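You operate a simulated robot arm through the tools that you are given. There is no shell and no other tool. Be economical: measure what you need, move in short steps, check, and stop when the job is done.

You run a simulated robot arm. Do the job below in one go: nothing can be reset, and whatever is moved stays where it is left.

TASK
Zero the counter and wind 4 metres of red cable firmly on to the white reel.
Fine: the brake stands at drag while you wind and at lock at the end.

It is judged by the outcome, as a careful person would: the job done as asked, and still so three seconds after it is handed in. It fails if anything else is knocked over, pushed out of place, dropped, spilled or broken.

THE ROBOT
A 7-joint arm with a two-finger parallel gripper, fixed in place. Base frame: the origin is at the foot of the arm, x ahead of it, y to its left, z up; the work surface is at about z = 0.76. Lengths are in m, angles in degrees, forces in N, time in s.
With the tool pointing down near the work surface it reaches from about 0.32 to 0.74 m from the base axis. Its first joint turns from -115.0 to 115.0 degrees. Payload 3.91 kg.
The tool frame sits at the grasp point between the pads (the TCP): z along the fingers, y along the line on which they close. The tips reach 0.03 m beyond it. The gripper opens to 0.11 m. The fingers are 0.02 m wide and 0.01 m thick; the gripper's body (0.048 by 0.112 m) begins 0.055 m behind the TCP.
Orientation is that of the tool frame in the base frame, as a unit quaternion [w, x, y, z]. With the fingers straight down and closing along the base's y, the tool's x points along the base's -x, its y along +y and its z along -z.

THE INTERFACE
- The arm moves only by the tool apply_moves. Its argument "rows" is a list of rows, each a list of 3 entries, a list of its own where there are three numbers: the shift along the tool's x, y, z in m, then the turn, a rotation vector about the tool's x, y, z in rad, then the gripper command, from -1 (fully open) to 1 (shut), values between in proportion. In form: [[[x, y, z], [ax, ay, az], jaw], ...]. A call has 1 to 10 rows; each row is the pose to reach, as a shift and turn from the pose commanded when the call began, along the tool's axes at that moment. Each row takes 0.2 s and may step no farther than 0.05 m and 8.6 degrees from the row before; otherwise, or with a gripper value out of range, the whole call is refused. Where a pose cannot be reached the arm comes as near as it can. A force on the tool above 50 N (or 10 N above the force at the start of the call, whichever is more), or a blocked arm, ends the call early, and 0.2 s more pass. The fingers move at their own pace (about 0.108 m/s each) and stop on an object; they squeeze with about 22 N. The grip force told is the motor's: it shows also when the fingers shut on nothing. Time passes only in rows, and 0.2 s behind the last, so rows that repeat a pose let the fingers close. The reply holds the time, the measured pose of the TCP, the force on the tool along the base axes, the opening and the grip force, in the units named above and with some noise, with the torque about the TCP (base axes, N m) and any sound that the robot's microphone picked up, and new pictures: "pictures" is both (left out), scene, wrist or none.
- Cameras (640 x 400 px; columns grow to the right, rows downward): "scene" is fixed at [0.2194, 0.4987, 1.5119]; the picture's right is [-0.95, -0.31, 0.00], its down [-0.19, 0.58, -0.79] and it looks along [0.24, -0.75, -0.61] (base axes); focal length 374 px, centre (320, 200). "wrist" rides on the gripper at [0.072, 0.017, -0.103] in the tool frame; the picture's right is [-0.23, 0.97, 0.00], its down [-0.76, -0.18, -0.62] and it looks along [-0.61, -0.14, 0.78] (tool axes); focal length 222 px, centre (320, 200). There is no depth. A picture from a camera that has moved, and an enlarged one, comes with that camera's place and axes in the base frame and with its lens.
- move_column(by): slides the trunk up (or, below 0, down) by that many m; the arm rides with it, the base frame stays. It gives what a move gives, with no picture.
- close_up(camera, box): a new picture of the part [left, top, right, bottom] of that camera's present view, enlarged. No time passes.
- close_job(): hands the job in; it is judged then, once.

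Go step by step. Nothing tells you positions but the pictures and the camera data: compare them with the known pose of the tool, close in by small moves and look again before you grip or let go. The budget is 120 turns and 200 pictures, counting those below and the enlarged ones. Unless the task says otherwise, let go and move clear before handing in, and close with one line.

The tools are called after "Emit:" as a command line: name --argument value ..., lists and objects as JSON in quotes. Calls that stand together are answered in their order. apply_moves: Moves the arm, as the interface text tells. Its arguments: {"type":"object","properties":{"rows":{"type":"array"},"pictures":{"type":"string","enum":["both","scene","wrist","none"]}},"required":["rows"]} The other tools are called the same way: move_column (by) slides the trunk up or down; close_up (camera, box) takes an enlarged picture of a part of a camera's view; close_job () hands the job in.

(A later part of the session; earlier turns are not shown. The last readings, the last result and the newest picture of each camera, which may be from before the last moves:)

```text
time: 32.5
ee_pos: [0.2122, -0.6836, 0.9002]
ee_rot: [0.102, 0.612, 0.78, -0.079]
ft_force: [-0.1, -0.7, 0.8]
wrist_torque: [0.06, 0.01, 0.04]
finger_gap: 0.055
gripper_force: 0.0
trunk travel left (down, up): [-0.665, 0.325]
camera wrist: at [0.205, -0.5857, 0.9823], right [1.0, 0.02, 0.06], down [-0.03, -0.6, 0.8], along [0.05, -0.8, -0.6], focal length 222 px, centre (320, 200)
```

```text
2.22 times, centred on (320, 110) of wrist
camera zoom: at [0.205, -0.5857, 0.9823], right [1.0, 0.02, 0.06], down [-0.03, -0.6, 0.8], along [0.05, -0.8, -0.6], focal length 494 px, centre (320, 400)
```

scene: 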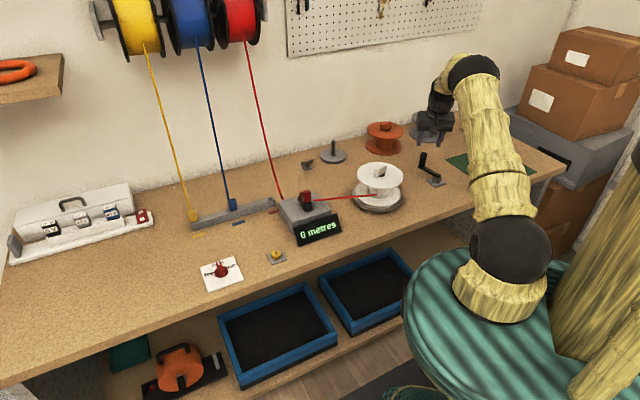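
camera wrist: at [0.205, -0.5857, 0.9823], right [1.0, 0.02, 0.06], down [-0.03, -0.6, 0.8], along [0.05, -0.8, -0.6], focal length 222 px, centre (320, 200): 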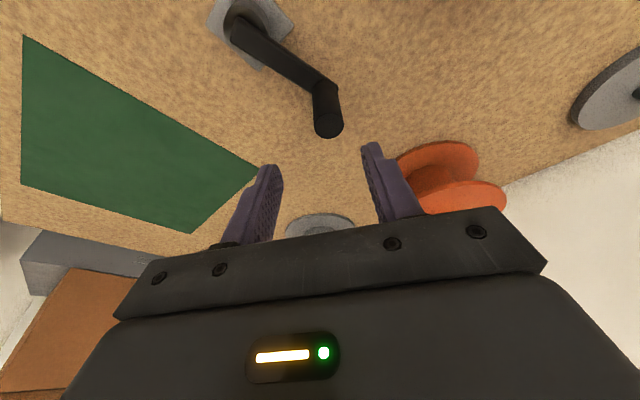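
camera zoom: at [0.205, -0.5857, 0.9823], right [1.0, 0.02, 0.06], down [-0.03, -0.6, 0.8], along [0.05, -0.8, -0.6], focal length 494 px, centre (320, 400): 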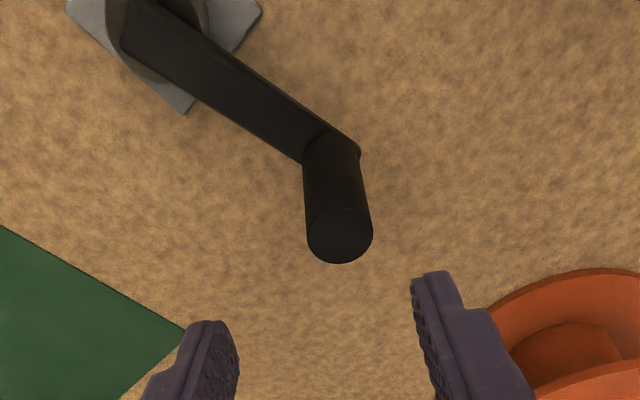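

Emit:
apply_moves --rows '[[[0.0048, 0.0074, -0.001], [0, 0, 0], 0], [[0.0125, 0.0074, 0.0275], [0, 0, 0], 0], [[0.0207, 0.0074, 0.0586], [0, 0, 0], 0]]'

Emit:
close_up --camera "scene" --box '[370, 90, 490, 200]'

```text
time: 33.3
ee_pos: [0.219, -0.676, 0.839]
ee_rot: [0.101, 0.611, 0.781, -0.08]
ft_force: [0.2, -0.4, -0.9]
wrist_torque: [0.0, 0.01, -0.01]
finger_gap: 0.055
gripper_force: 0.1
trunk travel left (down, up): [-0.665, 0.325]
camera wrist: at [0.2123, -0.5776, 0.9205], right [1.0, 0.02, 0.06], down [-0.04, -0.6, 0.8], along [0.05, -0.8, -0.6], focal length 222 px, centre (320, 200)
```

scene: 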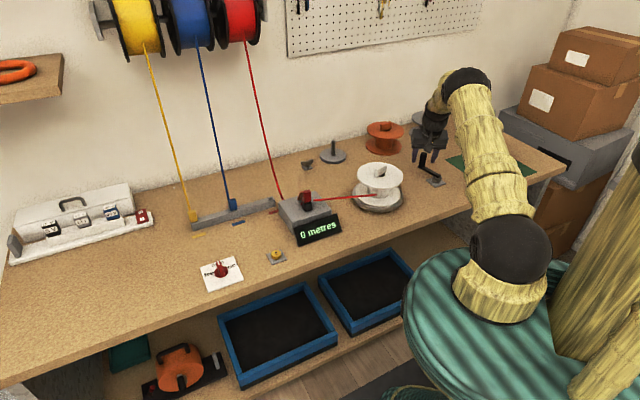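
wrist: 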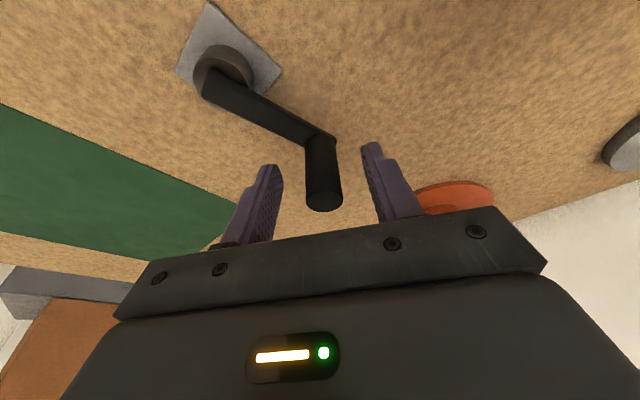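

```text
3.64 times, centred on (430, 145) of scene
camera zoom: at [0.2194, 0.4987, 1.5119], right [-0.95, -0.31, 0.0], down [-0.19, 0.58, -0.79], along [0.24, -0.75, -0.61], focal length 1360 px, centre (-80, 400)
```

zoom: 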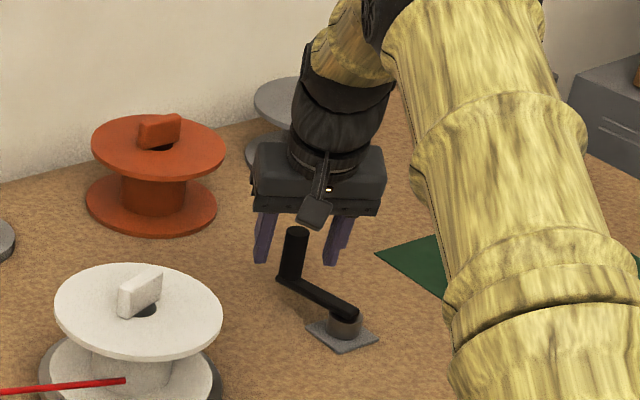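

Emit:
apply_moves --rows '[[[0.005, 0, -0.001], [0, 0, 0], 0.6], [[0.005, 0, -0.001], [0, 0, 0], 1], [[0.005, 0, -0.001], [0, 0, 0], 1]]'

Emit:
close_up --camera "wrist" --box '[160, 0, 400, 220]'

```text
time: 34.1
ee_pos: [0.2177, -0.6718, 0.8385]
ee_rot: [0.101, 0.612, 0.78, -0.08]
ft_force: [6.9, -3.1, 0.1]
wrist_torque: [-0.12, -0.03, 0.06]
finger_gap: 0.0208
gripper_force: 44.7
trunk travel left (down, up): [-0.665, 0.325]
camera wrist: at [0.2119, -0.573, 0.9203], right [1.0, 0.02, 0.06], down [-0.04, -0.6, 0.8], along [0.05, -0.8, -0.6], focal length 222 px, centre (320, 200)
```

scene: 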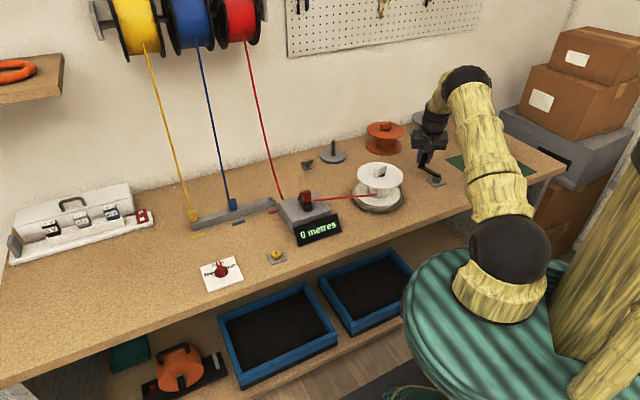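
wrist: 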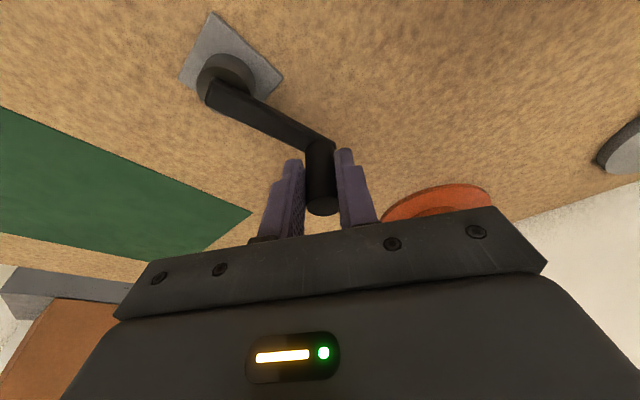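

```text
1.82 times, centred on (280, 110) of wrist
camera zoom: at [0.2119, -0.573, 0.9203], right [1.0, 0.02, 0.06], down [-0.04, -0.6, 0.8], along [0.05, -0.8, -0.6], focal length 404 px, centre (393, 364)
```

zoom: 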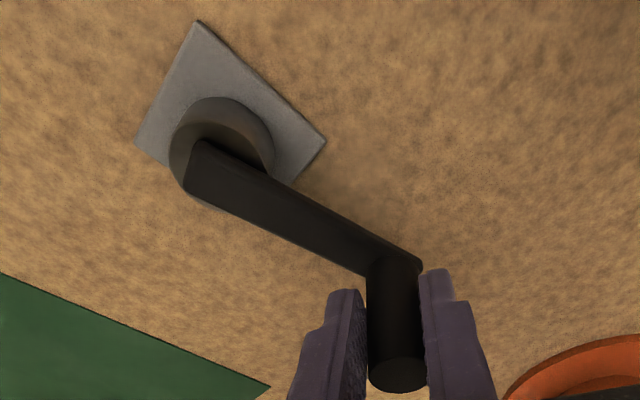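

Handle firmly held. Test turn: 30° counter-clockwise, watching force and counter.

Emit:
apply_moves --rows '[[[0.0091, 0.0071, -0.0024], [0, 0, 0], 1], [[0.0192, 0.0124, -0.0051], [0, 0, 0], 1], [[0.0302, 0.0159, -0.008], [0, 0, 0], 1]]' --pictures "wrist"

Emit:
close_up --camera "scene" --box '[280, 150, 420, 250]'

```text
time: 34.9
ee_pos: [0.2305, -0.6354, 0.8384]
ee_rot: [0.101, 0.611, 0.781, -0.078]
ft_force: [22.8, -1.6, 1.0]
wrist_torque: [-0.41, -0.3, 0.24]
finger_gap: 0.0208
gripper_force: 45.9
trunk travel left (down, up): [-0.665, 0.325]
camera wrist: at [0.2232, -0.5374, 0.9205], right [1.0, 0.02, 0.06], down [-0.03, -0.6, 0.8], along [0.05, -0.8, -0.6], focal length 222 px, centre (320, 200)
```

wrist: 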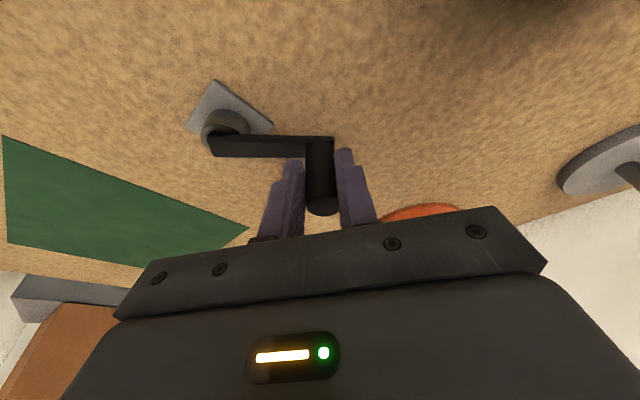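

```text
4.00 times, centred on (350, 200) of scene
camera zoom: at [0.2194, 0.4987, 1.5119], right [-0.95, -0.31, 0.0], down [-0.19, 0.58, -0.79], along [0.24, -0.75, -0.61], focal length 1496 px, centre (200, 200)
```

zoom: 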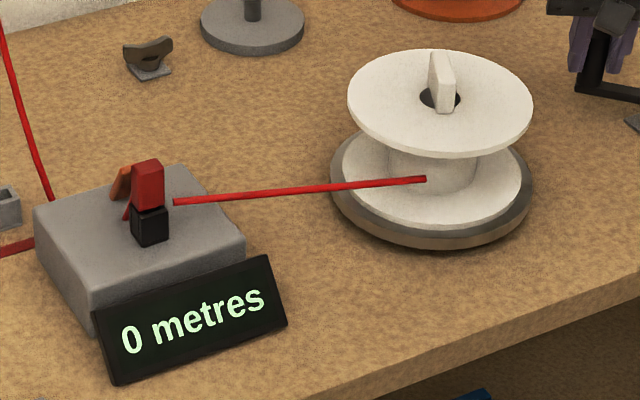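

Emit:
close_up --camera "wrist" --box '[160, 60, 400, 230]'

```text
2.35 times, centred on (280, 145) of wrist
camera zoom: at [0.2232, -0.5374, 0.9205], right [1.0, 0.02, 0.06], down [-0.03, -0.6, 0.8], along [0.05, -0.8, -0.6], focal length 523 px, centre (414, 329)
```

zoom: 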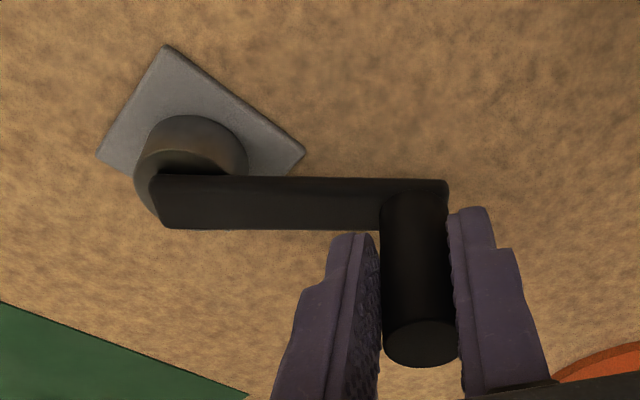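

Emit:
apply_moves --rows '[[[0.009, 0.0056, -0.0024], [0, 0, 0], 1], [[0.0201, 0.0053, -0.0053], [0, 0, 0], 1], [[0.031, 0.0032, -0.0082], [0, 0, 0], 1], [[0.0413, -0.001, -0.011], [0, 0, 0], 1], [[0.0509, -0.007, -0.0135], [0, 0, 0], 1]]' --pictures "wrist"

Emit:
close_up --camera "scene" --box '[280, 150, 420, 250]'

```text
time: 36.1
ee_pos: [0.2094, -0.582, 0.8384]
ee_rot: [0.1, 0.611, 0.782, -0.078]
ft_force: [20.6, 22.2, 4.1]
wrist_torque: [0.28, -0.25, 0.33]
finger_gap: 0.0204
gripper_force: 45.0
trunk travel left (down, up): [-0.665, 0.325]
camera wrist: at [0.2024, -0.485, 0.921], right [1.0, 0.02, 0.06], down [-0.03, -0.61, 0.79], along [0.05, -0.79, -0.61], focal length 222 px, centre (320, 200)
```

wrist: 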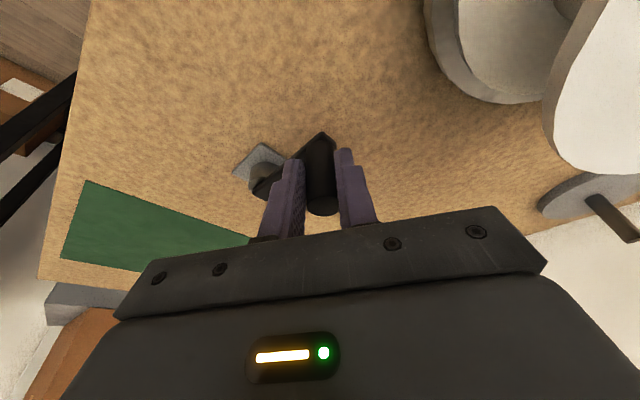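

```text
4.00 times, centred on (350, 200) of scene
camera zoom: at [0.2194, 0.4987, 1.5119], right [-0.95, -0.31, 0.0], down [-0.19, 0.58, -0.79], along [0.24, -0.75, -0.61], focal length 1496 px, centre (200, 200)
```

zoom: 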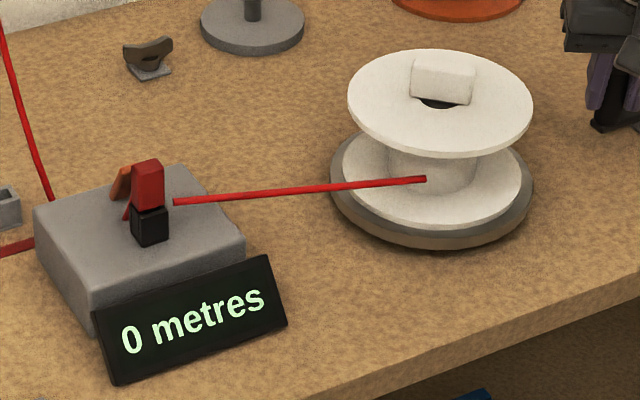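

Fitted circle from three measured points: centre (0.162,-0.632), r 0.069. The reel follows the crank CCW. Continue 200° more.

Emit:
apply_moves --rows '[[[0.0203, -0.0105, -0.0054], [0, 0, 0], 1], [[0.0315, -0.0315, -0.0084], [0, 0, 0], 1], [[0.0351, -0.0552, -0.0093], [0, 0, 0], 1], [[0.0306, -0.0788, -0.0081], [0, 0, 0], 1], [[0.0185, -0.0992, -0.0049], [0, 0, 0], 1], [[0.0006, -0.1142, -0.0002], [0, 0, 0], 1], [[-0.0213, -0.1219, 0.0057], [0, 0, 0], 1], [[-0.0446, -0.1214, 0.0119], [0, 0, 0], 1], [[-0.0661, -0.1128, 0.0176], [0, 0, 0], 1], [[-0.0835, -0.0971, 0.0222], [0, 0, 0], 1]]' --pictures "wrist"

Emit:
close_up --camera "scene" --box '[280, 150, 420, 250]'

```text
time: 38.3
ee_pos: [0.1334, -0.6966, 0.8386]
ee_rot: [0.102, 0.611, 0.781, -0.079]
ft_force: [-0.5, -7.4, -6.2]
wrist_torque: [-0.07, 0.31, -0.04]
finger_gap: 0.0206
gripper_force: 44.8
trunk travel left (down, up): [-0.665, 0.325]
camera wrist: at [0.1267, -0.5983, 0.9204], right [1.0, 0.02, 0.06], down [-0.03, -0.6, 0.8], along [0.05, -0.8, -0.6], focal length 222 px, centre (320, 200)
```

wrist: 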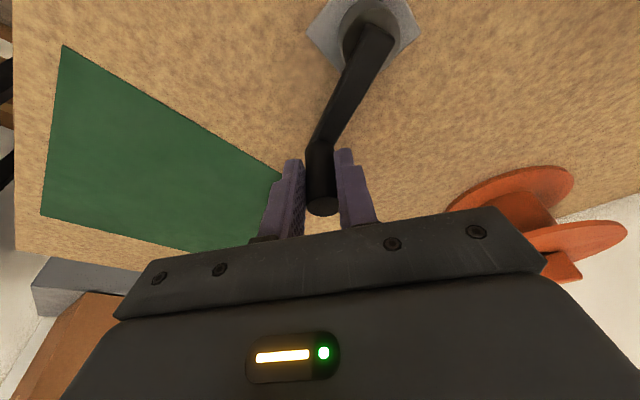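

```text
4.00 times, centred on (350, 200) of scene
camera zoom: at [0.2194, 0.4987, 1.5119], right [-0.95, -0.31, 0.0], down [-0.19, 0.58, -0.79], along [0.24, -0.75, -0.61], focal length 1496 px, centre (200, 200)
```

zoom: 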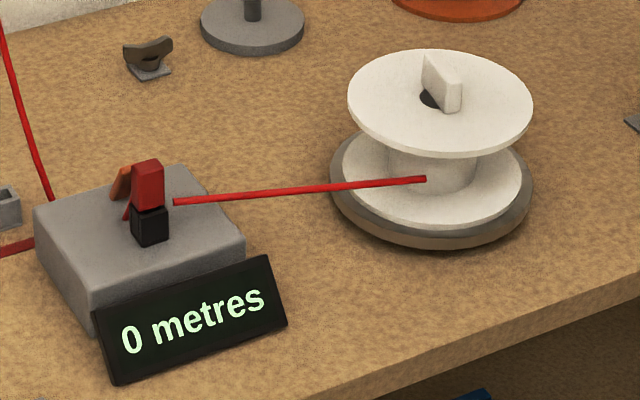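

Emit:
apply_moves --rows '[[[-0.0156, 0.0398, 0.0041], [0, 0, 0], 1], [[-0.0046, 0.0815, 0.0012], [0, 0, 0], 1], [[0.0279, 0.1086, -0.0074], [0, 0, 0], 1], [[0.0697, 0.1108, -0.0186], [0, 0, 0], 1], [[0.1047, 0.0871, -0.0279], [0, 0, 0], 1], [[0.1195, 0.0466, -0.0318], [0, 0, 0], 1], [[0.1086, 0.0049, -0.0289], [0, 0, 0], 1], [[0.076, -0.0222, -0.0202], [0, 0, 0], 1], [[0.0342, -0.0244, -0.0091], [0, 0, 0], 1], [[0, 0, 0], [0, 0, 0], 1]]' --pictures "none"

Emit:
close_up --camera "scene" --box '[280, 150, 420, 250]'

```text
time: 40.5
ee_pos: [0.1323, -0.6951, 0.8399]
ee_rot: [0.102, 0.611, 0.781, -0.079]
ft_force: [-0.6, -9.2, -6.1]
wrist_torque: [-0.39, 0.19, -0.05]
finger_gap: 0.0201
gripper_force: 45.3
trunk travel left (down, up): [-0.665, 0.325]
```

```text
4.00 times, centred on (350, 200) of scene
camera zoom: at [0.2194, 0.4987, 1.5119], right [-0.95, -0.31, 0.0], down [-0.19, 0.58, -0.79], along [0.24, -0.75, -0.61], focal length 1496 px, centre (200, 200)
```

zoom: 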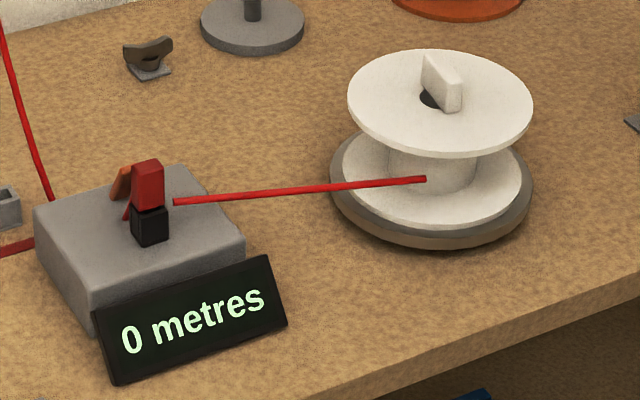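

Geometry says CCW is the winding-on direction; the counter probably needs several turns per metre. Continue turning.

Emit:
apply_moves --rows '[[[-0.0156, 0.0398, 0.0041], [0, 0, 0], 1], [[-0.0046, 0.0815, 0.0012], [0, 0, 0], 1], [[0.0279, 0.1086, -0.0074], [0, 0, 0], 1], [[0.0697, 0.1108, -0.0186], [0, 0, 0], 1], [[0.1047, 0.0871, -0.0279], [0, 0, 0], 1], [[0.1195, 0.0466, -0.0318], [0, 0, 0], 1], [[0.1086, 0.0049, -0.0289], [0, 0, 0], 1], [[0.076, -0.0222, -0.0202], [0, 0, 0], 1], [[0.0342, -0.0244, -0.0091], [0, 0, 0], 1], [[0, 0, 0], [0, 0, 0], 1]]' --pictures "none"

Emit:
apply_moves --rows '[[[-0.0156, 0.0398, 0.0041], [0, 0, 0], 1], [[-0.0046, 0.0815, 0.0012], [0, 0, 0], 1], [[0.0279, 0.1086, -0.0074], [0, 0, 0], 1], [[0.0697, 0.1108, -0.0186], [0, 0, 0], 1], [[0.1047, 0.0871, -0.0279], [0, 0, 0], 1], [[0.1195, 0.0466, -0.0318], [0, 0, 0], 1], [[0.1086, 0.0049, -0.0289], [0, 0, 0], 1], [[0.076, -0.0222, -0.0202], [0, 0, 0], 1], [[0.0342, -0.0244, -0.0091], [0, 0, 0], 1], [[0, 0, 0], [0, 0, 0], 1]]' --pictures "scene"

Emit:
close_up --camera "scene" --box '[280, 150, 420, 250]'

```text
time: 42.7
ee_pos: [0.1339, -0.6952, 0.8383]
ee_rot: [0.102, 0.612, 0.78, -0.08]
ft_force: [0.1, -9.0, 2.7]
wrist_torque: [-0.71, -0.3, -0.07]
finger_gap: 0.0201
gripper_force: 44.7
trunk travel left (down, up): [-0.665, 0.325]
```

```text
time: 44.9
ee_pos: [0.1335, -0.6958, 0.8382]
ee_rot: [0.102, 0.611, 0.781, -0.08]
ft_force: [0.1, -6.1, -0.2]
wrist_torque: [-0.68, 0.41, 0.02]
finger_gap: 0.0198
gripper_force: 44.7
trunk travel left (down, up): [-0.665, 0.325]
```

scene: 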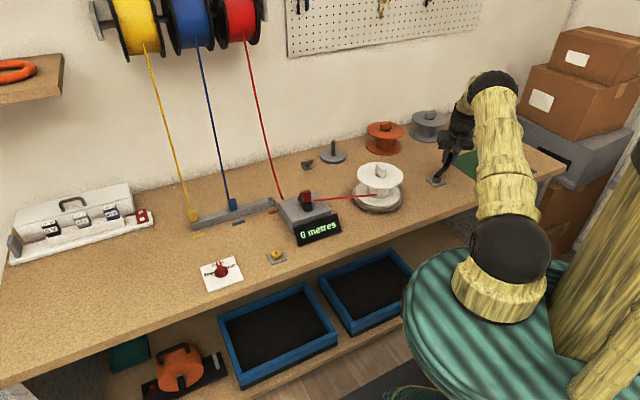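

```text
4.00 times, centred on (350, 200) of scene
camera zoom: at [0.2194, 0.4987, 1.5119], right [-0.95, -0.31, 0.0], down [-0.19, 0.58, -0.79], along [0.24, -0.75, -0.61], focal length 1496 px, centre (200, 200)
```

zoom: 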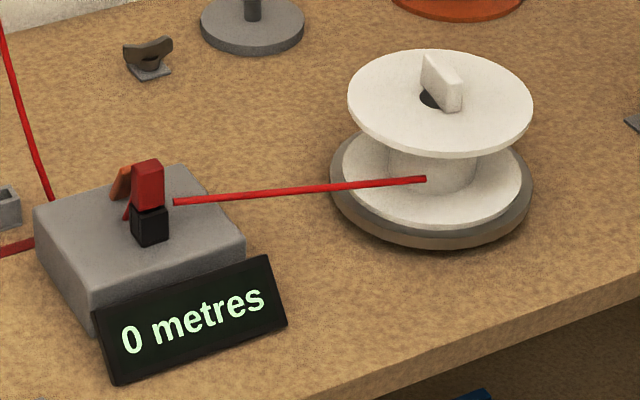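

Emit:
apply_moves --rows '[[[-0.0156, 0.0398, 0.0041], [0, 0, 0], 1], [[-0.0046, 0.0815, 0.0012], [0, 0, 0], 1], [[0.0279, 0.1086, -0.0074], [0, 0, 0], 1], [[0.0697, 0.1108, -0.0186], [0, 0, 0], 1], [[0.1047, 0.0871, -0.0279], [0, 0, 0], 1], [[0.1195, 0.0466, -0.0318], [0, 0, 0], 1], [[0.1086, 0.0049, -0.0289], [0, 0, 0], 1], [[0.076, -0.0222, -0.0202], [0, 0, 0], 1], [[0.0342, -0.0244, -0.0091], [0, 0, 0], 1], [[0, 0, 0], [0, 0, 0], 1]]' --pictures "none"

Emit:
close_up --camera "scene" --box '[280, 150, 420, 250]'

```text
time: 47.1
ee_pos: [0.1349, -0.6959, 0.8399]
ee_rot: [0.103, 0.611, 0.781, -0.079]
ft_force: [2.5, -3.0, 2.6]
wrist_torque: [-1.24, 0.39, 0.05]
finger_gap: 0.0199
gripper_force: 45.2
trunk travel left (down, up): [-0.665, 0.325]
```

```text
4.00 times, centred on (350, 200) of scene
camera zoom: at [0.2194, 0.4987, 1.5119], right [-0.95, -0.31, 0.0], down [-0.19, 0.58, -0.79], along [0.24, -0.75, -0.61], focal length 1496 px, centre (200, 200)
```

zoom: 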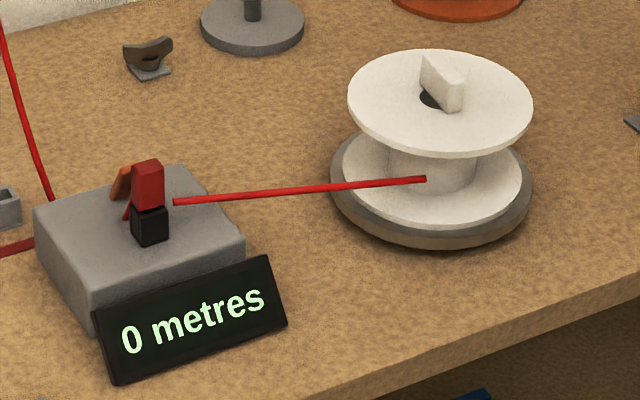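

Still 0 after ~4.8 turns with no cable on the core; test one turn clockwise.

Emit:
apply_moves --rows '[[[0.0342, -0.0244, -0.0091], [0, 0, 0], 1], [[0.076, -0.0222, -0.0202], [0, 0, 0], 1], [[0.1086, 0.0049, -0.0289], [0, 0, 0], 1], [[0.1195, 0.0466, -0.0318], [0, 0, 0], 1], [[0.1047, 0.0871, -0.0279], [0, 0, 0], 1], [[0.0697, 0.1108, -0.0186], [0, 0, 0], 1], [[0.0279, 0.1086, -0.0074], [0, 0, 0], 1], [[-0.0046, 0.0815, 0.0012], [0, 0, 0], 1], [[-0.0156, 0.0398, 0.0041], [0, 0, 0], 1], [[0, 0, 0], [0, 0, 0], 1]]' --pictures "wrist"

Emit:
close_up --camera "scene" --box '[280, 150, 420, 250]'

```text
time: 49.3
ee_pos: [0.13, -0.6919, 0.8387]
ee_rot: [0.102, 0.612, 0.78, -0.08]
ft_force: [-1.2, 4.6, 8.7]
wrist_torque: [-1.03, -0.74, -0.02]
finger_gap: 0.0202
gripper_force: 44.9
trunk travel left (down, up): [-0.665, 0.325]
camera wrist: at [0.1237, -0.5947, 0.9211], right [1.0, 0.02, 0.06], down [-0.04, -0.6, 0.8], along [0.05, -0.8, -0.6], focal length 222 px, centre (320, 200)
```

wrist: 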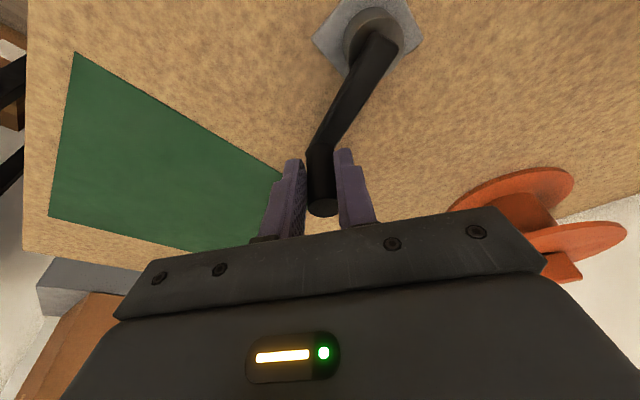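

```text
4.00 times, centred on (350, 200) of scene
camera zoom: at [0.2194, 0.4987, 1.5119], right [-0.95, -0.31, 0.0], down [-0.19, 0.58, -0.79], along [0.24, -0.75, -0.61], focal length 1496 px, centre (200, 200)
```

zoom: 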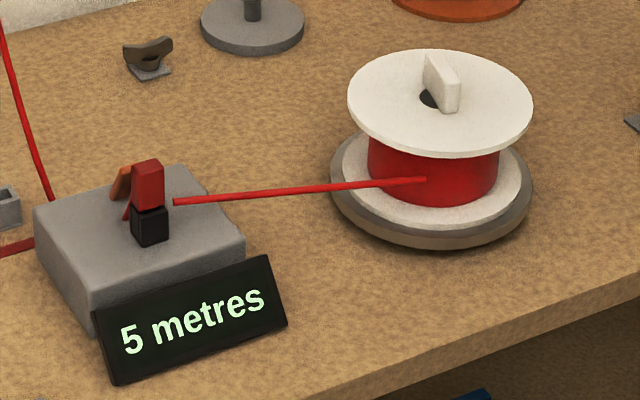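

Clockwise is winding-on, and it goes ~5 m per turn. It overshot to 5; I'll back off ~108° and then re-wind gently forward up to 4.

Emit:
apply_moves --rows '[[[-0.0156, 0.0398, 0.0041], [0, 0, 0], 1], [[-0.0046, 0.0815, 0.0012], [0, 0, 0], 1], [[0.0279, 0.1086, -0.0074], [0, 0, 0], 1]]' --pictures "none"

Emit:
close_up --camera "scene" --box '[280, 150, 420, 250]'

```text
time: 50.1
ee_pos: [0.2291, -0.6387, 0.8393]
ee_rot: [0.102, 0.612, 0.78, -0.08]
ft_force: [-2.9, 3.7, 16.4]
wrist_torque: [-1.01, 0.01, -0.04]
finger_gap: 0.0199
gripper_force: 45.1
trunk travel left (down, up): [-0.665, 0.325]
```

```text
4.00 times, centred on (350, 200) of scene
camera zoom: at [0.2194, 0.4987, 1.5119], right [-0.95, -0.31, 0.0], down [-0.19, 0.58, -0.79], along [0.24, -0.75, -0.61], focal length 1496 px, centre (200, 200)
```

zoom: 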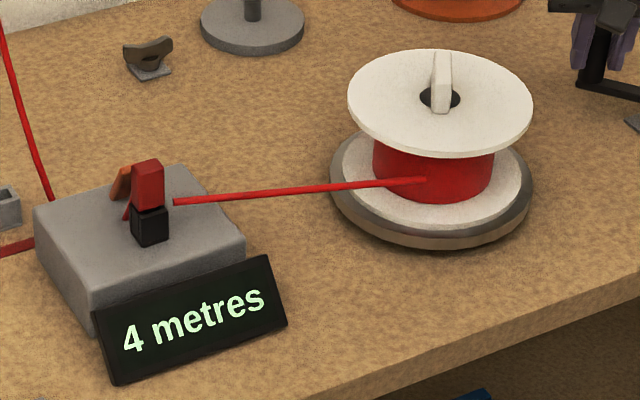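

Now I'll map the counter (rounding vs. whole metres) by unwinding further to 30 % of the turn, so that I can then wind back cleanly to 4.

Emit:
apply_moves --rows '[[[0.0418, 0.0022, -0.0112], [0, 0, 0], 1], [[0.0768, -0.0215, -0.0205], [0, 0, 0], 1], [[0.0916, -0.062, -0.0244], [0, 0, 0], 1], [[0.0807, -0.1037, -0.0215], [0, 0, 0], 1]]' --pictures "none"

Emit:
close_up --camera "scene" --box '[280, 150, 420, 250]'

```text
time: 51.1
ee_pos: [0.1051, -0.5833, 0.8384]
ee_rot: [0.102, 0.614, 0.778, -0.081]
ft_force: [-8.5, 3.5, 9.8]
wrist_torque: [0.32, -0.55, -0.1]
finger_gap: 0.0197
gripper_force: 44.9
trunk travel left (down, up): [-0.665, 0.325]
```

```text
4.00 times, centred on (350, 200) of scene
camera zoom: at [0.2194, 0.4987, 1.5119], right [-0.95, -0.31, 0.0], down [-0.19, 0.58, -0.79], along [0.24, -0.75, -0.61], focal length 1496 px, centre (200, 200)
```

zoom: 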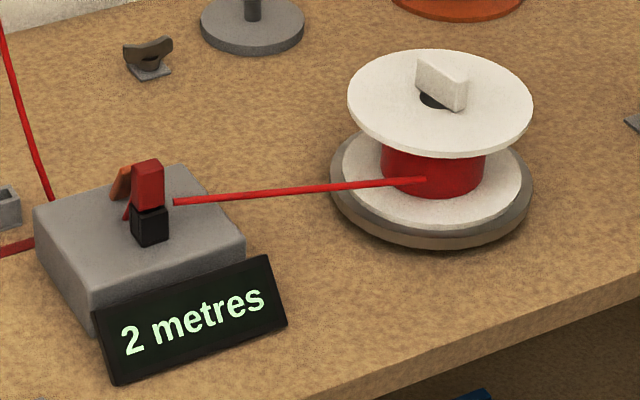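

Emit:
apply_moves --rows '[[[-0.0326, -0.0271, 0.0087], [0, 0, 0], 1], [[-0.0744, -0.0293, 0.0198], [0, 0, 0], 1]]' --pictures "none"

Emit:
close_up --camera "scene" --box '[280, 150, 420, 250]'

```text
time: 51.7
ee_pos: [0.1004, -0.6669, 0.8387]
ee_rot: [0.103, 0.611, 0.781, -0.08]
ft_force: [-5.6, -8.2, -0.2]
wrist_torque: [-0.64, 0.74, -0.11]
finger_gap: 0.0194
gripper_force: 45.5
trunk travel left (down, up): [-0.665, 0.325]
```

```text
4.00 times, centred on (350, 200) of scene
camera zoom: at [0.2194, 0.4987, 1.5119], right [-0.95, -0.31, 0.0], down [-0.19, 0.58, -0.79], along [0.24, -0.75, -0.61], focal length 1496 px, centre (200, 200)
```

zoom: 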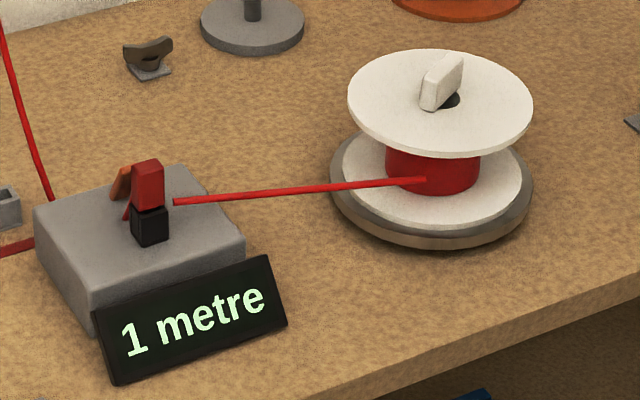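

Rounding display, about 5 m per turn. Return to the 0 point (θ≈245°) and check the grip.

Emit:
apply_moves --rows '[[[-0.0171, 0.0122, 0.0046], [0, 0, 0], 1], [[-0.0342, 0.0244, 0.0091], [0, 0, 0], 1], [[-0.0342, 0.0244, 0.0091], [0, 0, 0], 1]]' --pictures "wrist"

Emit:
close_up --camera "scene" --box '[280, 150, 420, 250]'

Emit:
close_up --camera "wrist" --box '[230, 90, 410, 240]'

```text
time: 52.5
ee_pos: [0.1334, -0.6942, 0.8393]
ee_rot: [0.102, 0.612, 0.78, -0.079]
ft_force: [-0.8, -8.4, -0.3]
wrist_torque: [-0.49, -0.05, -0.05]
finger_gap: 0.0197
gripper_force: 44.9
trunk travel left (down, up): [-0.665, 0.325]
camera wrist: at [0.1276, -0.5963, 0.9211], right [1.0, 0.02, 0.06], down [-0.04, -0.6, 0.8], along [0.05, -0.8, -0.6], focal length 222 px, centre (320, 200)
```

wrist: 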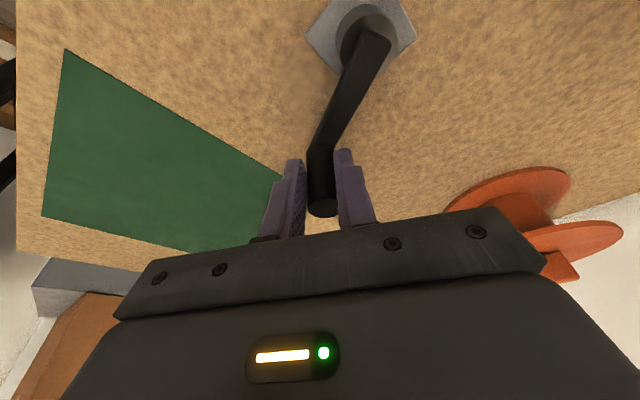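

```text
4.00 times, centred on (350, 200) of scene
camera zoom: at [0.2194, 0.4987, 1.5119], right [-0.95, -0.31, 0.0], down [-0.19, 0.58, -0.79], along [0.24, -0.75, -0.61], focal length 1496 px, centre (200, 200)
```

zoom: 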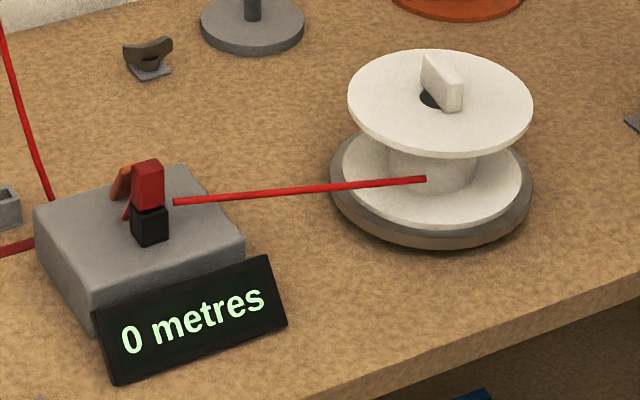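

```text
2.67 times, centred on (320, 165) of wrist
camera zoom: at [0.1276, -0.5963, 0.9211], right [1.0, 0.02, 0.06], down [-0.04, -0.6, 0.8], along [0.05, -0.8, -0.6], focal length 592 px, centre (320, 293)
```

zoom: 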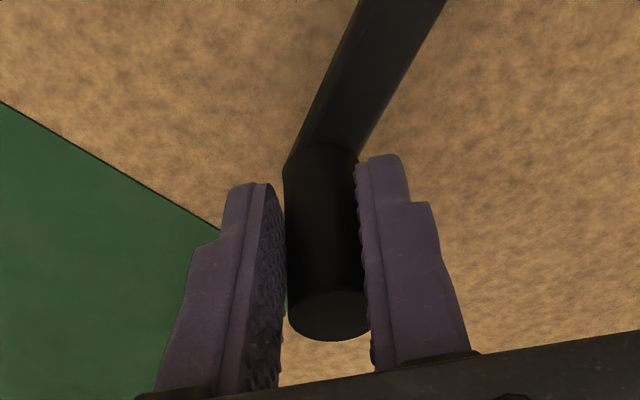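

Now the clean wind: 288° clockwise (≈4 m) under drag.

Emit:
apply_moves --rows '[[[0.0342, -0.0244, -0.0091], [0, 0, 0], 1], [[0.076, -0.0222, -0.0202], [0, 0, 0], 1], [[0.1086, 0.0049, -0.0289], [0, 0, 0], 1], [[0.1195, 0.0466, -0.0318], [0, 0, 0], 1], [[0.1047, 0.0871, -0.0279], [0, 0, 0], 1], [[0.0697, 0.1108, -0.0186], [0, 0, 0], 1], [[0.0279, 0.1086, -0.0074], [0, 0, 0], 1], [[-0.0046, 0.0815, 0.0012], [0, 0, 0], 1]]' --pictures "wrist"

Emit:
close_up --camera "scene" --box '[280, 150, 420, 250]'

```text
time: 54.3
ee_pos: [0.2057, -0.679, 0.839]
ee_rot: [0.101, 0.612, 0.78, -0.079]
ft_force: [-9.2, 6.8, 2.4]
wrist_torque: [-0.59, -0.41, -0.13]
finger_gap: 0.0194
gripper_force: 45.0
trunk travel left (down, up): [-0.665, 0.325]
camera wrist: at [0.2011, -0.581, 0.9214], right [1.0, 0.02, 0.06], down [-0.03, -0.6, 0.8], along [0.05, -0.8, -0.6], focal length 222 px, centre (320, 200)
```

wrist: 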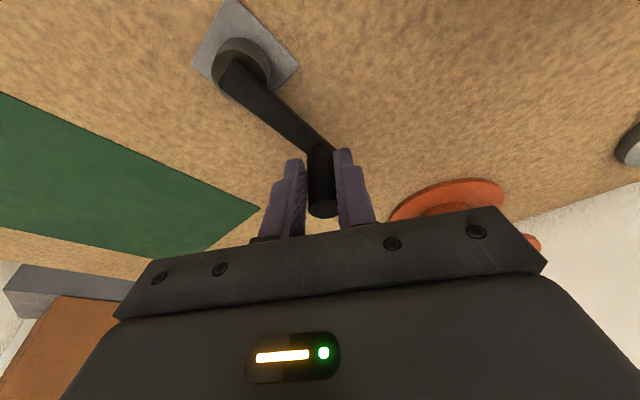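

```text
4.00 times, centred on (350, 200) of scene
camera zoom: at [0.2194, 0.4987, 1.5119], right [-0.95, -0.31, 0.0], down [-0.19, 0.58, -0.79], along [0.24, -0.75, -0.61], focal length 1496 px, centre (200, 200)
```

zoom: 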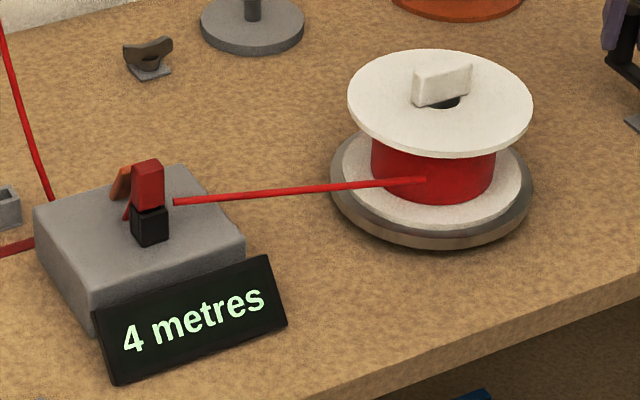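

It reads 4. To know I'm near the middle of "4" rather than its edge, I'll find the 3↔4 transition by backing off slightly.

Emit:
apply_moves --rows '[[[0.0178, 0.019, -0.0047], [0, 0, 0], 1], [[0.0407, 0.0297, -0.0108], [0, 0, 0], 1], [[0.0407, 0.0297, -0.0108], [0, 0, 0], 1]]' --pictures "none"

Emit:
close_up --camera "scene" --box '[300, 210, 348, 250]'

Emit:
apply_moves --rows '[[[0.0063, 0.0013, -0.0017], [0, 0, 0], 1], [[0.0063, 0.0013, -0.0017], [0, 0, 0], 1]]' --pictures "none"

Emit:
close_up --camera "scene" --box '[300, 210, 348, 250]'

Emit:
apply_moves --rows '[[[0.0064, 0.0006, -0.0017], [0, 0, 0], 1], [[0.0064, 0.0006, -0.0017], [0, 0, 0], 1]]' --pictures "none"

Emit:
close_up --camera "scene" --box '[300, 210, 348, 250]'

```text
time: 55.1
ee_pos: [0.2285, -0.6313, 0.8388]
ee_rot: [0.102, 0.613, 0.779, -0.08]
ft_force: [-10.1, 0.9, 6.5]
wrist_torque: [-0.5, 0.1, -0.17]
finger_gap: 0.0195
gripper_force: 45.2
trunk travel left (down, up): [-0.665, 0.325]
```

```text
10.00 times, centred on (324, 230) of scene
camera zoom: at [0.2194, 0.4987, 1.5119], right [-0.95, -0.31, 0.0], down [-0.19, 0.58, -0.79], along [0.24, -0.75, -0.61], focal length 3739 px, centre (280, -100)
```

zoom: 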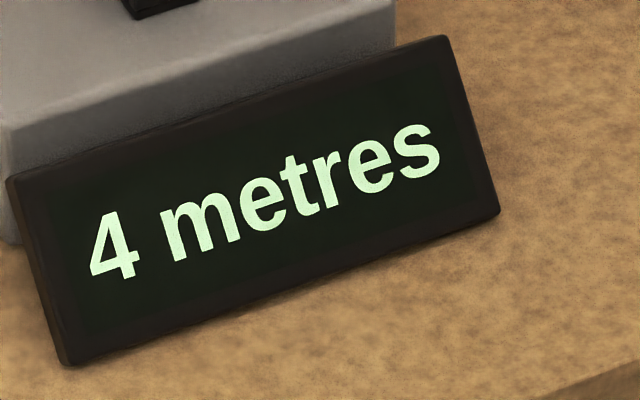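

```text
time: 55.7
ee_pos: [0.2292, -0.6248, 0.84]
ee_rot: [0.101, 0.612, 0.78, -0.08]
ft_force: [-11.3, -1.5, 4.4]
wrist_torque: [-0.45, 0.16, -0.15]
finger_gap: 0.0196
gripper_force: 44.6
trunk travel left (down, up): [-0.665, 0.325]
```

```text
10.00 times, centred on (324, 230) of scene
camera zoom: at [0.2194, 0.4987, 1.5119], right [-0.95, -0.31, 0.0], down [-0.19, 0.58, -0.79], along [0.24, -0.75, -0.61], focal length 3739 px, centre (280, -100)
```

zoom: 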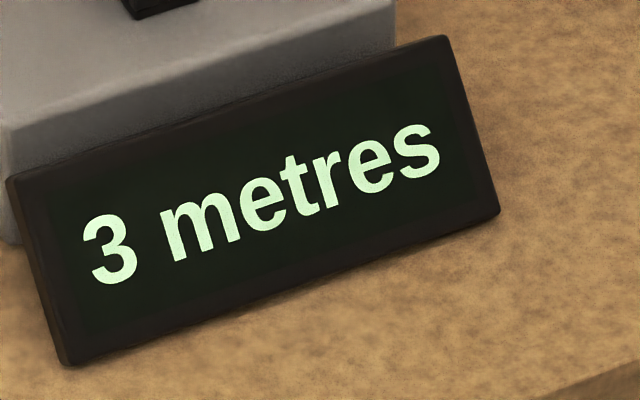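

```text
time: 56.3
ee_pos: [0.2277, -0.6181, 0.8391]
ee_rot: [0.102, 0.612, 0.78, -0.08]
ft_force: [-8.3, -0.6, 6.4]
wrist_torque: [-0.26, 0.2, -0.15]
finger_gap: 0.0193
gripper_force: 45.3
trunk travel left (down, up): [-0.665, 0.325]
```

```text
10.00 times, centred on (324, 230) of scene
camera zoom: at [0.2194, 0.4987, 1.5119], right [-0.95, -0.31, 0.0], down [-0.19, 0.58, -0.79], along [0.24, -0.75, -0.61], focal length 3739 px, centre (280, -100)
```

zoom: 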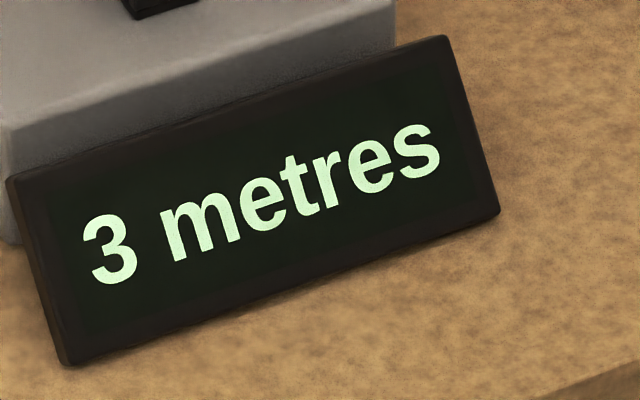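

Transition 3→4 at ~242° from zero, so 4.0 m is ~277° (θ≈329°). Wind forward clockwise to there.

Emit:
apply_moves --rows '[[[-0.0242, -0.006, 0.0065], [0, 0, 0], 1], [[-0.0445, -0.0204, 0.0118], [0, 0, 0], 1], [[-0.0445, -0.0204, 0.0118], [0, 0, 0], 1]]' --pictures "none"

Emit:
apply_moves --rows '[[[0, 0, 0], [0, 0, 0], 0.1], [[0, 0, 0], [0, 0, 0], 0.1], [[0, 0, 0], [0, 0, 0], 0.1]]' --pictures "wrist"

Emit:
close_up --camera "scene" --box '[280, 150, 420, 250]'

```text
time: 57.1
ee_pos: [0.218, -0.6654, 0.8396]
ee_rot: [0.1, 0.612, 0.78, -0.079]
ft_force: [-15.4, 10.9, 5.8]
wrist_torque: [0.44, 0.49, -0.2]
finger_gap: 0.0193
gripper_force: 44.8
trunk travel left (down, up): [-0.665, 0.325]
```

```text
time: 57.9
ee_pos: [0.2208, -0.6685, 0.839]
ee_rot: [0.102, 0.612, 0.78, -0.08]
ft_force: [-0.1, 0.4, -0.9]
wrist_torque: [-0.01, 0.01, 0.0]
finger_gap: 0.0495
gripper_force: 0.1
trunk travel left (down, up): [-0.665, 0.325]
camera wrist: at [0.2147, -0.5693, 0.921], right [1.0, 0.02, 0.06], down [-0.04, -0.6, 0.8], along [0.05, -0.8, -0.6], focal length 222 px, centre (320, 200)
```

wrist: 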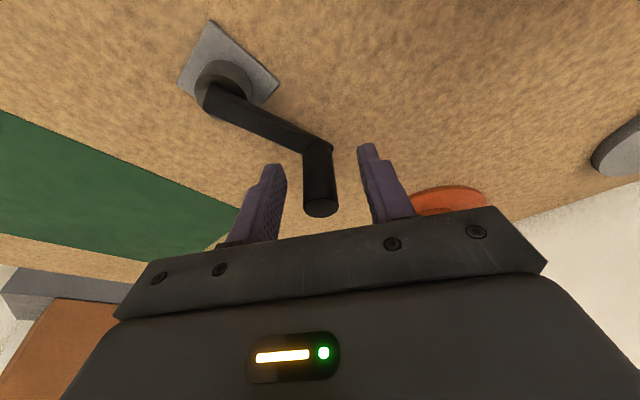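

```text
4.00 times, centred on (350, 200) of scene
camera zoom: at [0.2194, 0.4987, 1.5119], right [-0.95, -0.31, 0.0], down [-0.19, 0.58, -0.79], along [0.24, -0.75, -0.61], focal length 1496 px, centre (200, 200)
```

zoom: 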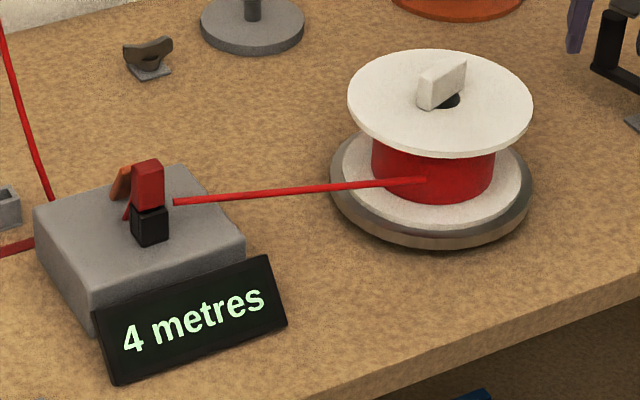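

Counter holds at 4 with the crank released. Lift off, retract, and remove the tilt.

Emit:
apply_moves --rows '[[[-0.0103, 0, -0.0386], [0, 0, 0], 0.1], [[-0.018, 0, -0.0676], [0, 0, 0], 0.1], [[-0.0038, 0, -0.092], [0, 0, 0], 0.1], [[0.0297, 0, -0.1217], [0, 0, 0], 0.1], [[0.0632, 0, -0.1513], [0, 0.09, 0], 0.1], [[0.104, 0, -0.1725], [0, 0.17, 0], 0.1], [[0.138, 0, -0.1815], [0, 0.26, 0], 0.1]]' --pictures "scene"

```text
time: 59.5
ee_pos: [0.1777, -0.4923, 0.9799]
ee_rot: [-0.001, 0.617, 0.787, 0.002]
ft_force: [0.5, 0.9, 0.7]
wrist_torque: [0.0, 0.01, 0.04]
finger_gap: 0.0497
gripper_force: 0.1
trunk travel left (down, up): [-0.665, 0.325]
```

scene: 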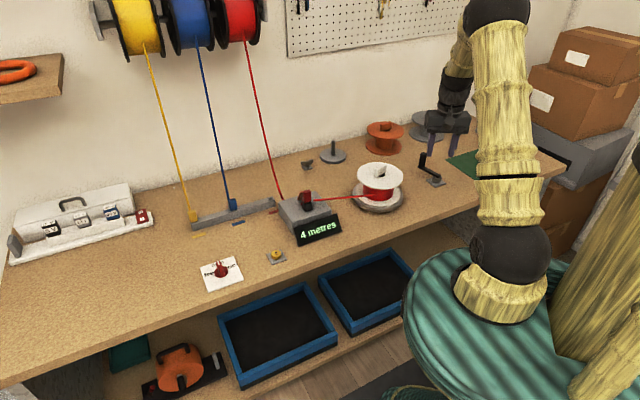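

Emit:
apply_moves --rows '[[[0.0228, 0.0414, 0], [0, 0, -0.053], 0.1], [[0.0456, 0.0828, 0], [0, 0, -0.106], 0.1], [[0.0684, 0.1242, 0], [0, 0, -0.159], 0.1], [[0.0912, 0.1656, 0], [0, 0, -0.212], 0.1], [[0.114, 0.207, 0], [0, 0, -0.265], 0.1], [[0.1368, 0.2484, 0], [0, 0, -0.318], 0.1], [[0.1596, 0.2898, 0], [0, 0, -0.371], 0.1], [[0.1824, 0.3312, 0], [0, 0, -0.424], 0.1], [[0.2052, 0.3726, 0], [0, 0, -0.477], 0.1], [[0.228, 0.414, 0], [0, 0, -0.529], 0.1]]' --pictures "none"

```text
time: 61.7
ee_pos: [0.5274, -0.1711, 0.978]
ee_rot: [-0.001, 0.39, 0.921, 0.0]
ft_force: [-0.6, -0.4, 0.1]
wrist_torque: [0.02, -0.01, 0.03]
finger_gap: 0.0493
gripper_force: 0.0
trunk travel left (down, up): [-0.665, 0.325]
```

Emit:
apply_moves --rows '[[[-0.001, 0.042, 0.02], [0, 0, 0], 0.1], [[-0.002, 0.084, 0.04], [0, 0, 0], 0.1], [[-0.003, 0.126, 0.06], [0, 0, 0], 0.1], [[-0.003, 0.168, 0.08], [0, 0, 0], 0.1], [[-0.003, 0.187, 0.098], [0, 0, 0], 0.1]]' --pictures "wrist"

Emit:
close_up --camera "wrist" --box '[220, 50, 420, 200]'

```text
time: 62.9
ee_pos: [0.6624, -0.0455, 0.8812]
ee_rot: [-0.001, 0.39, 0.921, 0.001]
ft_force: [0.1, 0.4, 0.2]
wrist_torque: [-0.02, 0.01, 0.0]
finger_gap: 0.0492
gripper_force: 0.1
trunk travel left (down, up): [-0.665, 0.325]
camera wrist: at [0.6252, 0.0192, 0.9851], right [0.86, 0.51, 0.0], down [0.4, -0.67, 0.62], along [0.32, -0.53, -0.78], focal length 222 px, centre (320, 200)
```

wrist: 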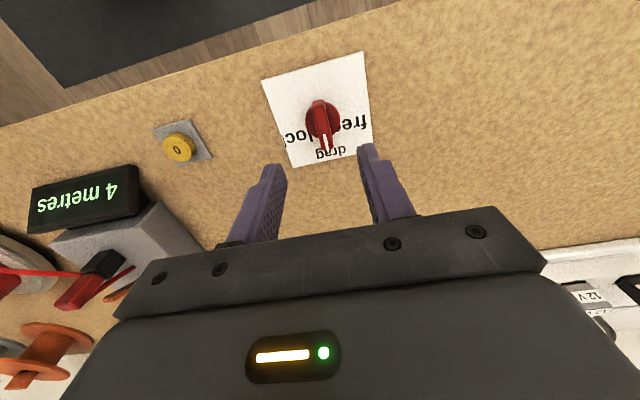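

```text
2.67 times, centred on (320, 125) of wrist
camera zoom: at [0.6252, 0.0192, 0.9851], right [0.86, 0.51, 0.0], down [0.4, -0.67, 0.62], along [0.32, -0.53, -0.78], focal length 592 px, centre (320, 400)
```

zoom: 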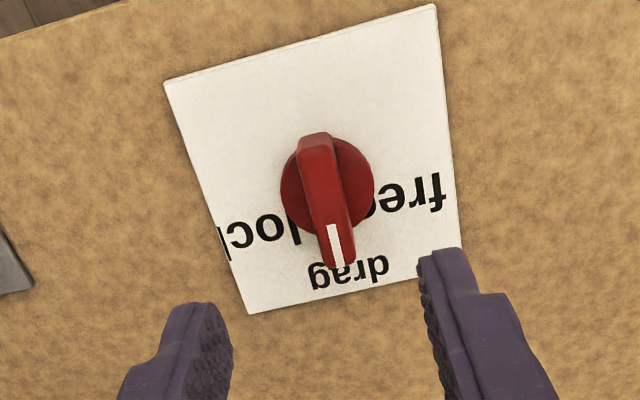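

Knob still at drag. Descend, grip.

Emit:
apply_moves --rows '[[[0, 0.0026, 0.04], [0, 0, 0], 0.1], [[0, 0.0026, 0.065], [0, 0, 0], 0.1], [[0, 0.0026, 0.078], [0, 0, 0], 0.1], [[0, 0.0026, 0.078], [0, 0, 0], 1], [[0, 0.0026, 0.078], [0, 0, 0], 1], [[0, 0.0026, 0.078], [0, 0, 0], 1]]' --pictures "wrist"

```text
time: 64.3
ee_pos: [0.6648, -0.0414, 0.803]
ee_rot: [-0.001, 0.39, 0.921, 0.001]
ft_force: [3.4, 1.9, -4.1]
wrist_torque: [-0.7, -0.77, 0.04]
finger_gap: 0.012
gripper_force: 44.9
trunk travel left (down, up): [-0.665, 0.325]
camera wrist: at [0.627, 0.0212, 0.9067], right [0.86, 0.51, 0.0], down [0.4, -0.67, 0.62], along [0.32, -0.53, -0.78], focal length 222 px, centre (320, 200)
```

wrist: 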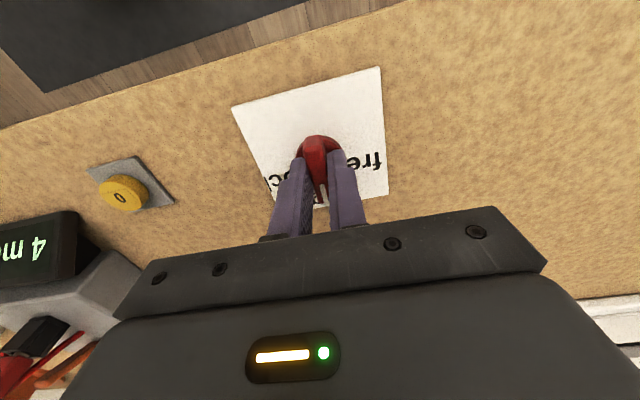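

Emit:
apply_moves --rows '[[[0, 0, 0], [0, 0, 0.125], 1], [[0, 0, 0], [0, 0, 0.25], 1], [[0, 0, 0], [0, 0, 0.375], 1], [[0, 0, 0], [0, 0, 0.5], 1], [[0, 0, 0], [0, 0, 0.625], 1], [[0, 0, 0], [0, 0, 0.75], 1], [[0, 0, 0], [0, 0, 0.875], 1], [[0, 0, 0], [0, 0, 1.0], 1], [[0, 0, 0], [0, 0, 1.12], 1], [[0, 0, 0], [0, 0, 1.25], 1]]' --pictures "wrist"

```text
time: 66.5
ee_pos: [0.6647, -0.0426, 0.8029]
ee_rot: [-0.001, 0.855, 0.518, 0.001]
ft_force: [14.0, 0.8, -6.4]
wrist_torque: [0.82, -1.02, 0.02]
finger_gap: 0.0118
gripper_force: 44.9
trunk travel left (down, up): [-0.665, 0.325]
camera wrist: at [0.714, 0.0137, 0.9067], right [0.76, -0.65, 0.0], down [-0.51, -0.59, 0.62], along [-0.41, -0.47, -0.78], focal length 222 px, centre (320, 200)
```

wrist: 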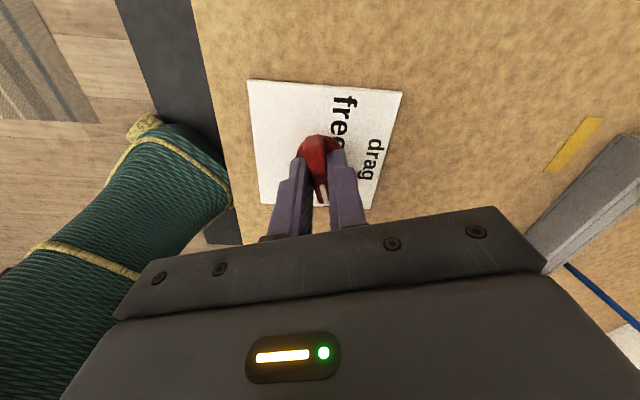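

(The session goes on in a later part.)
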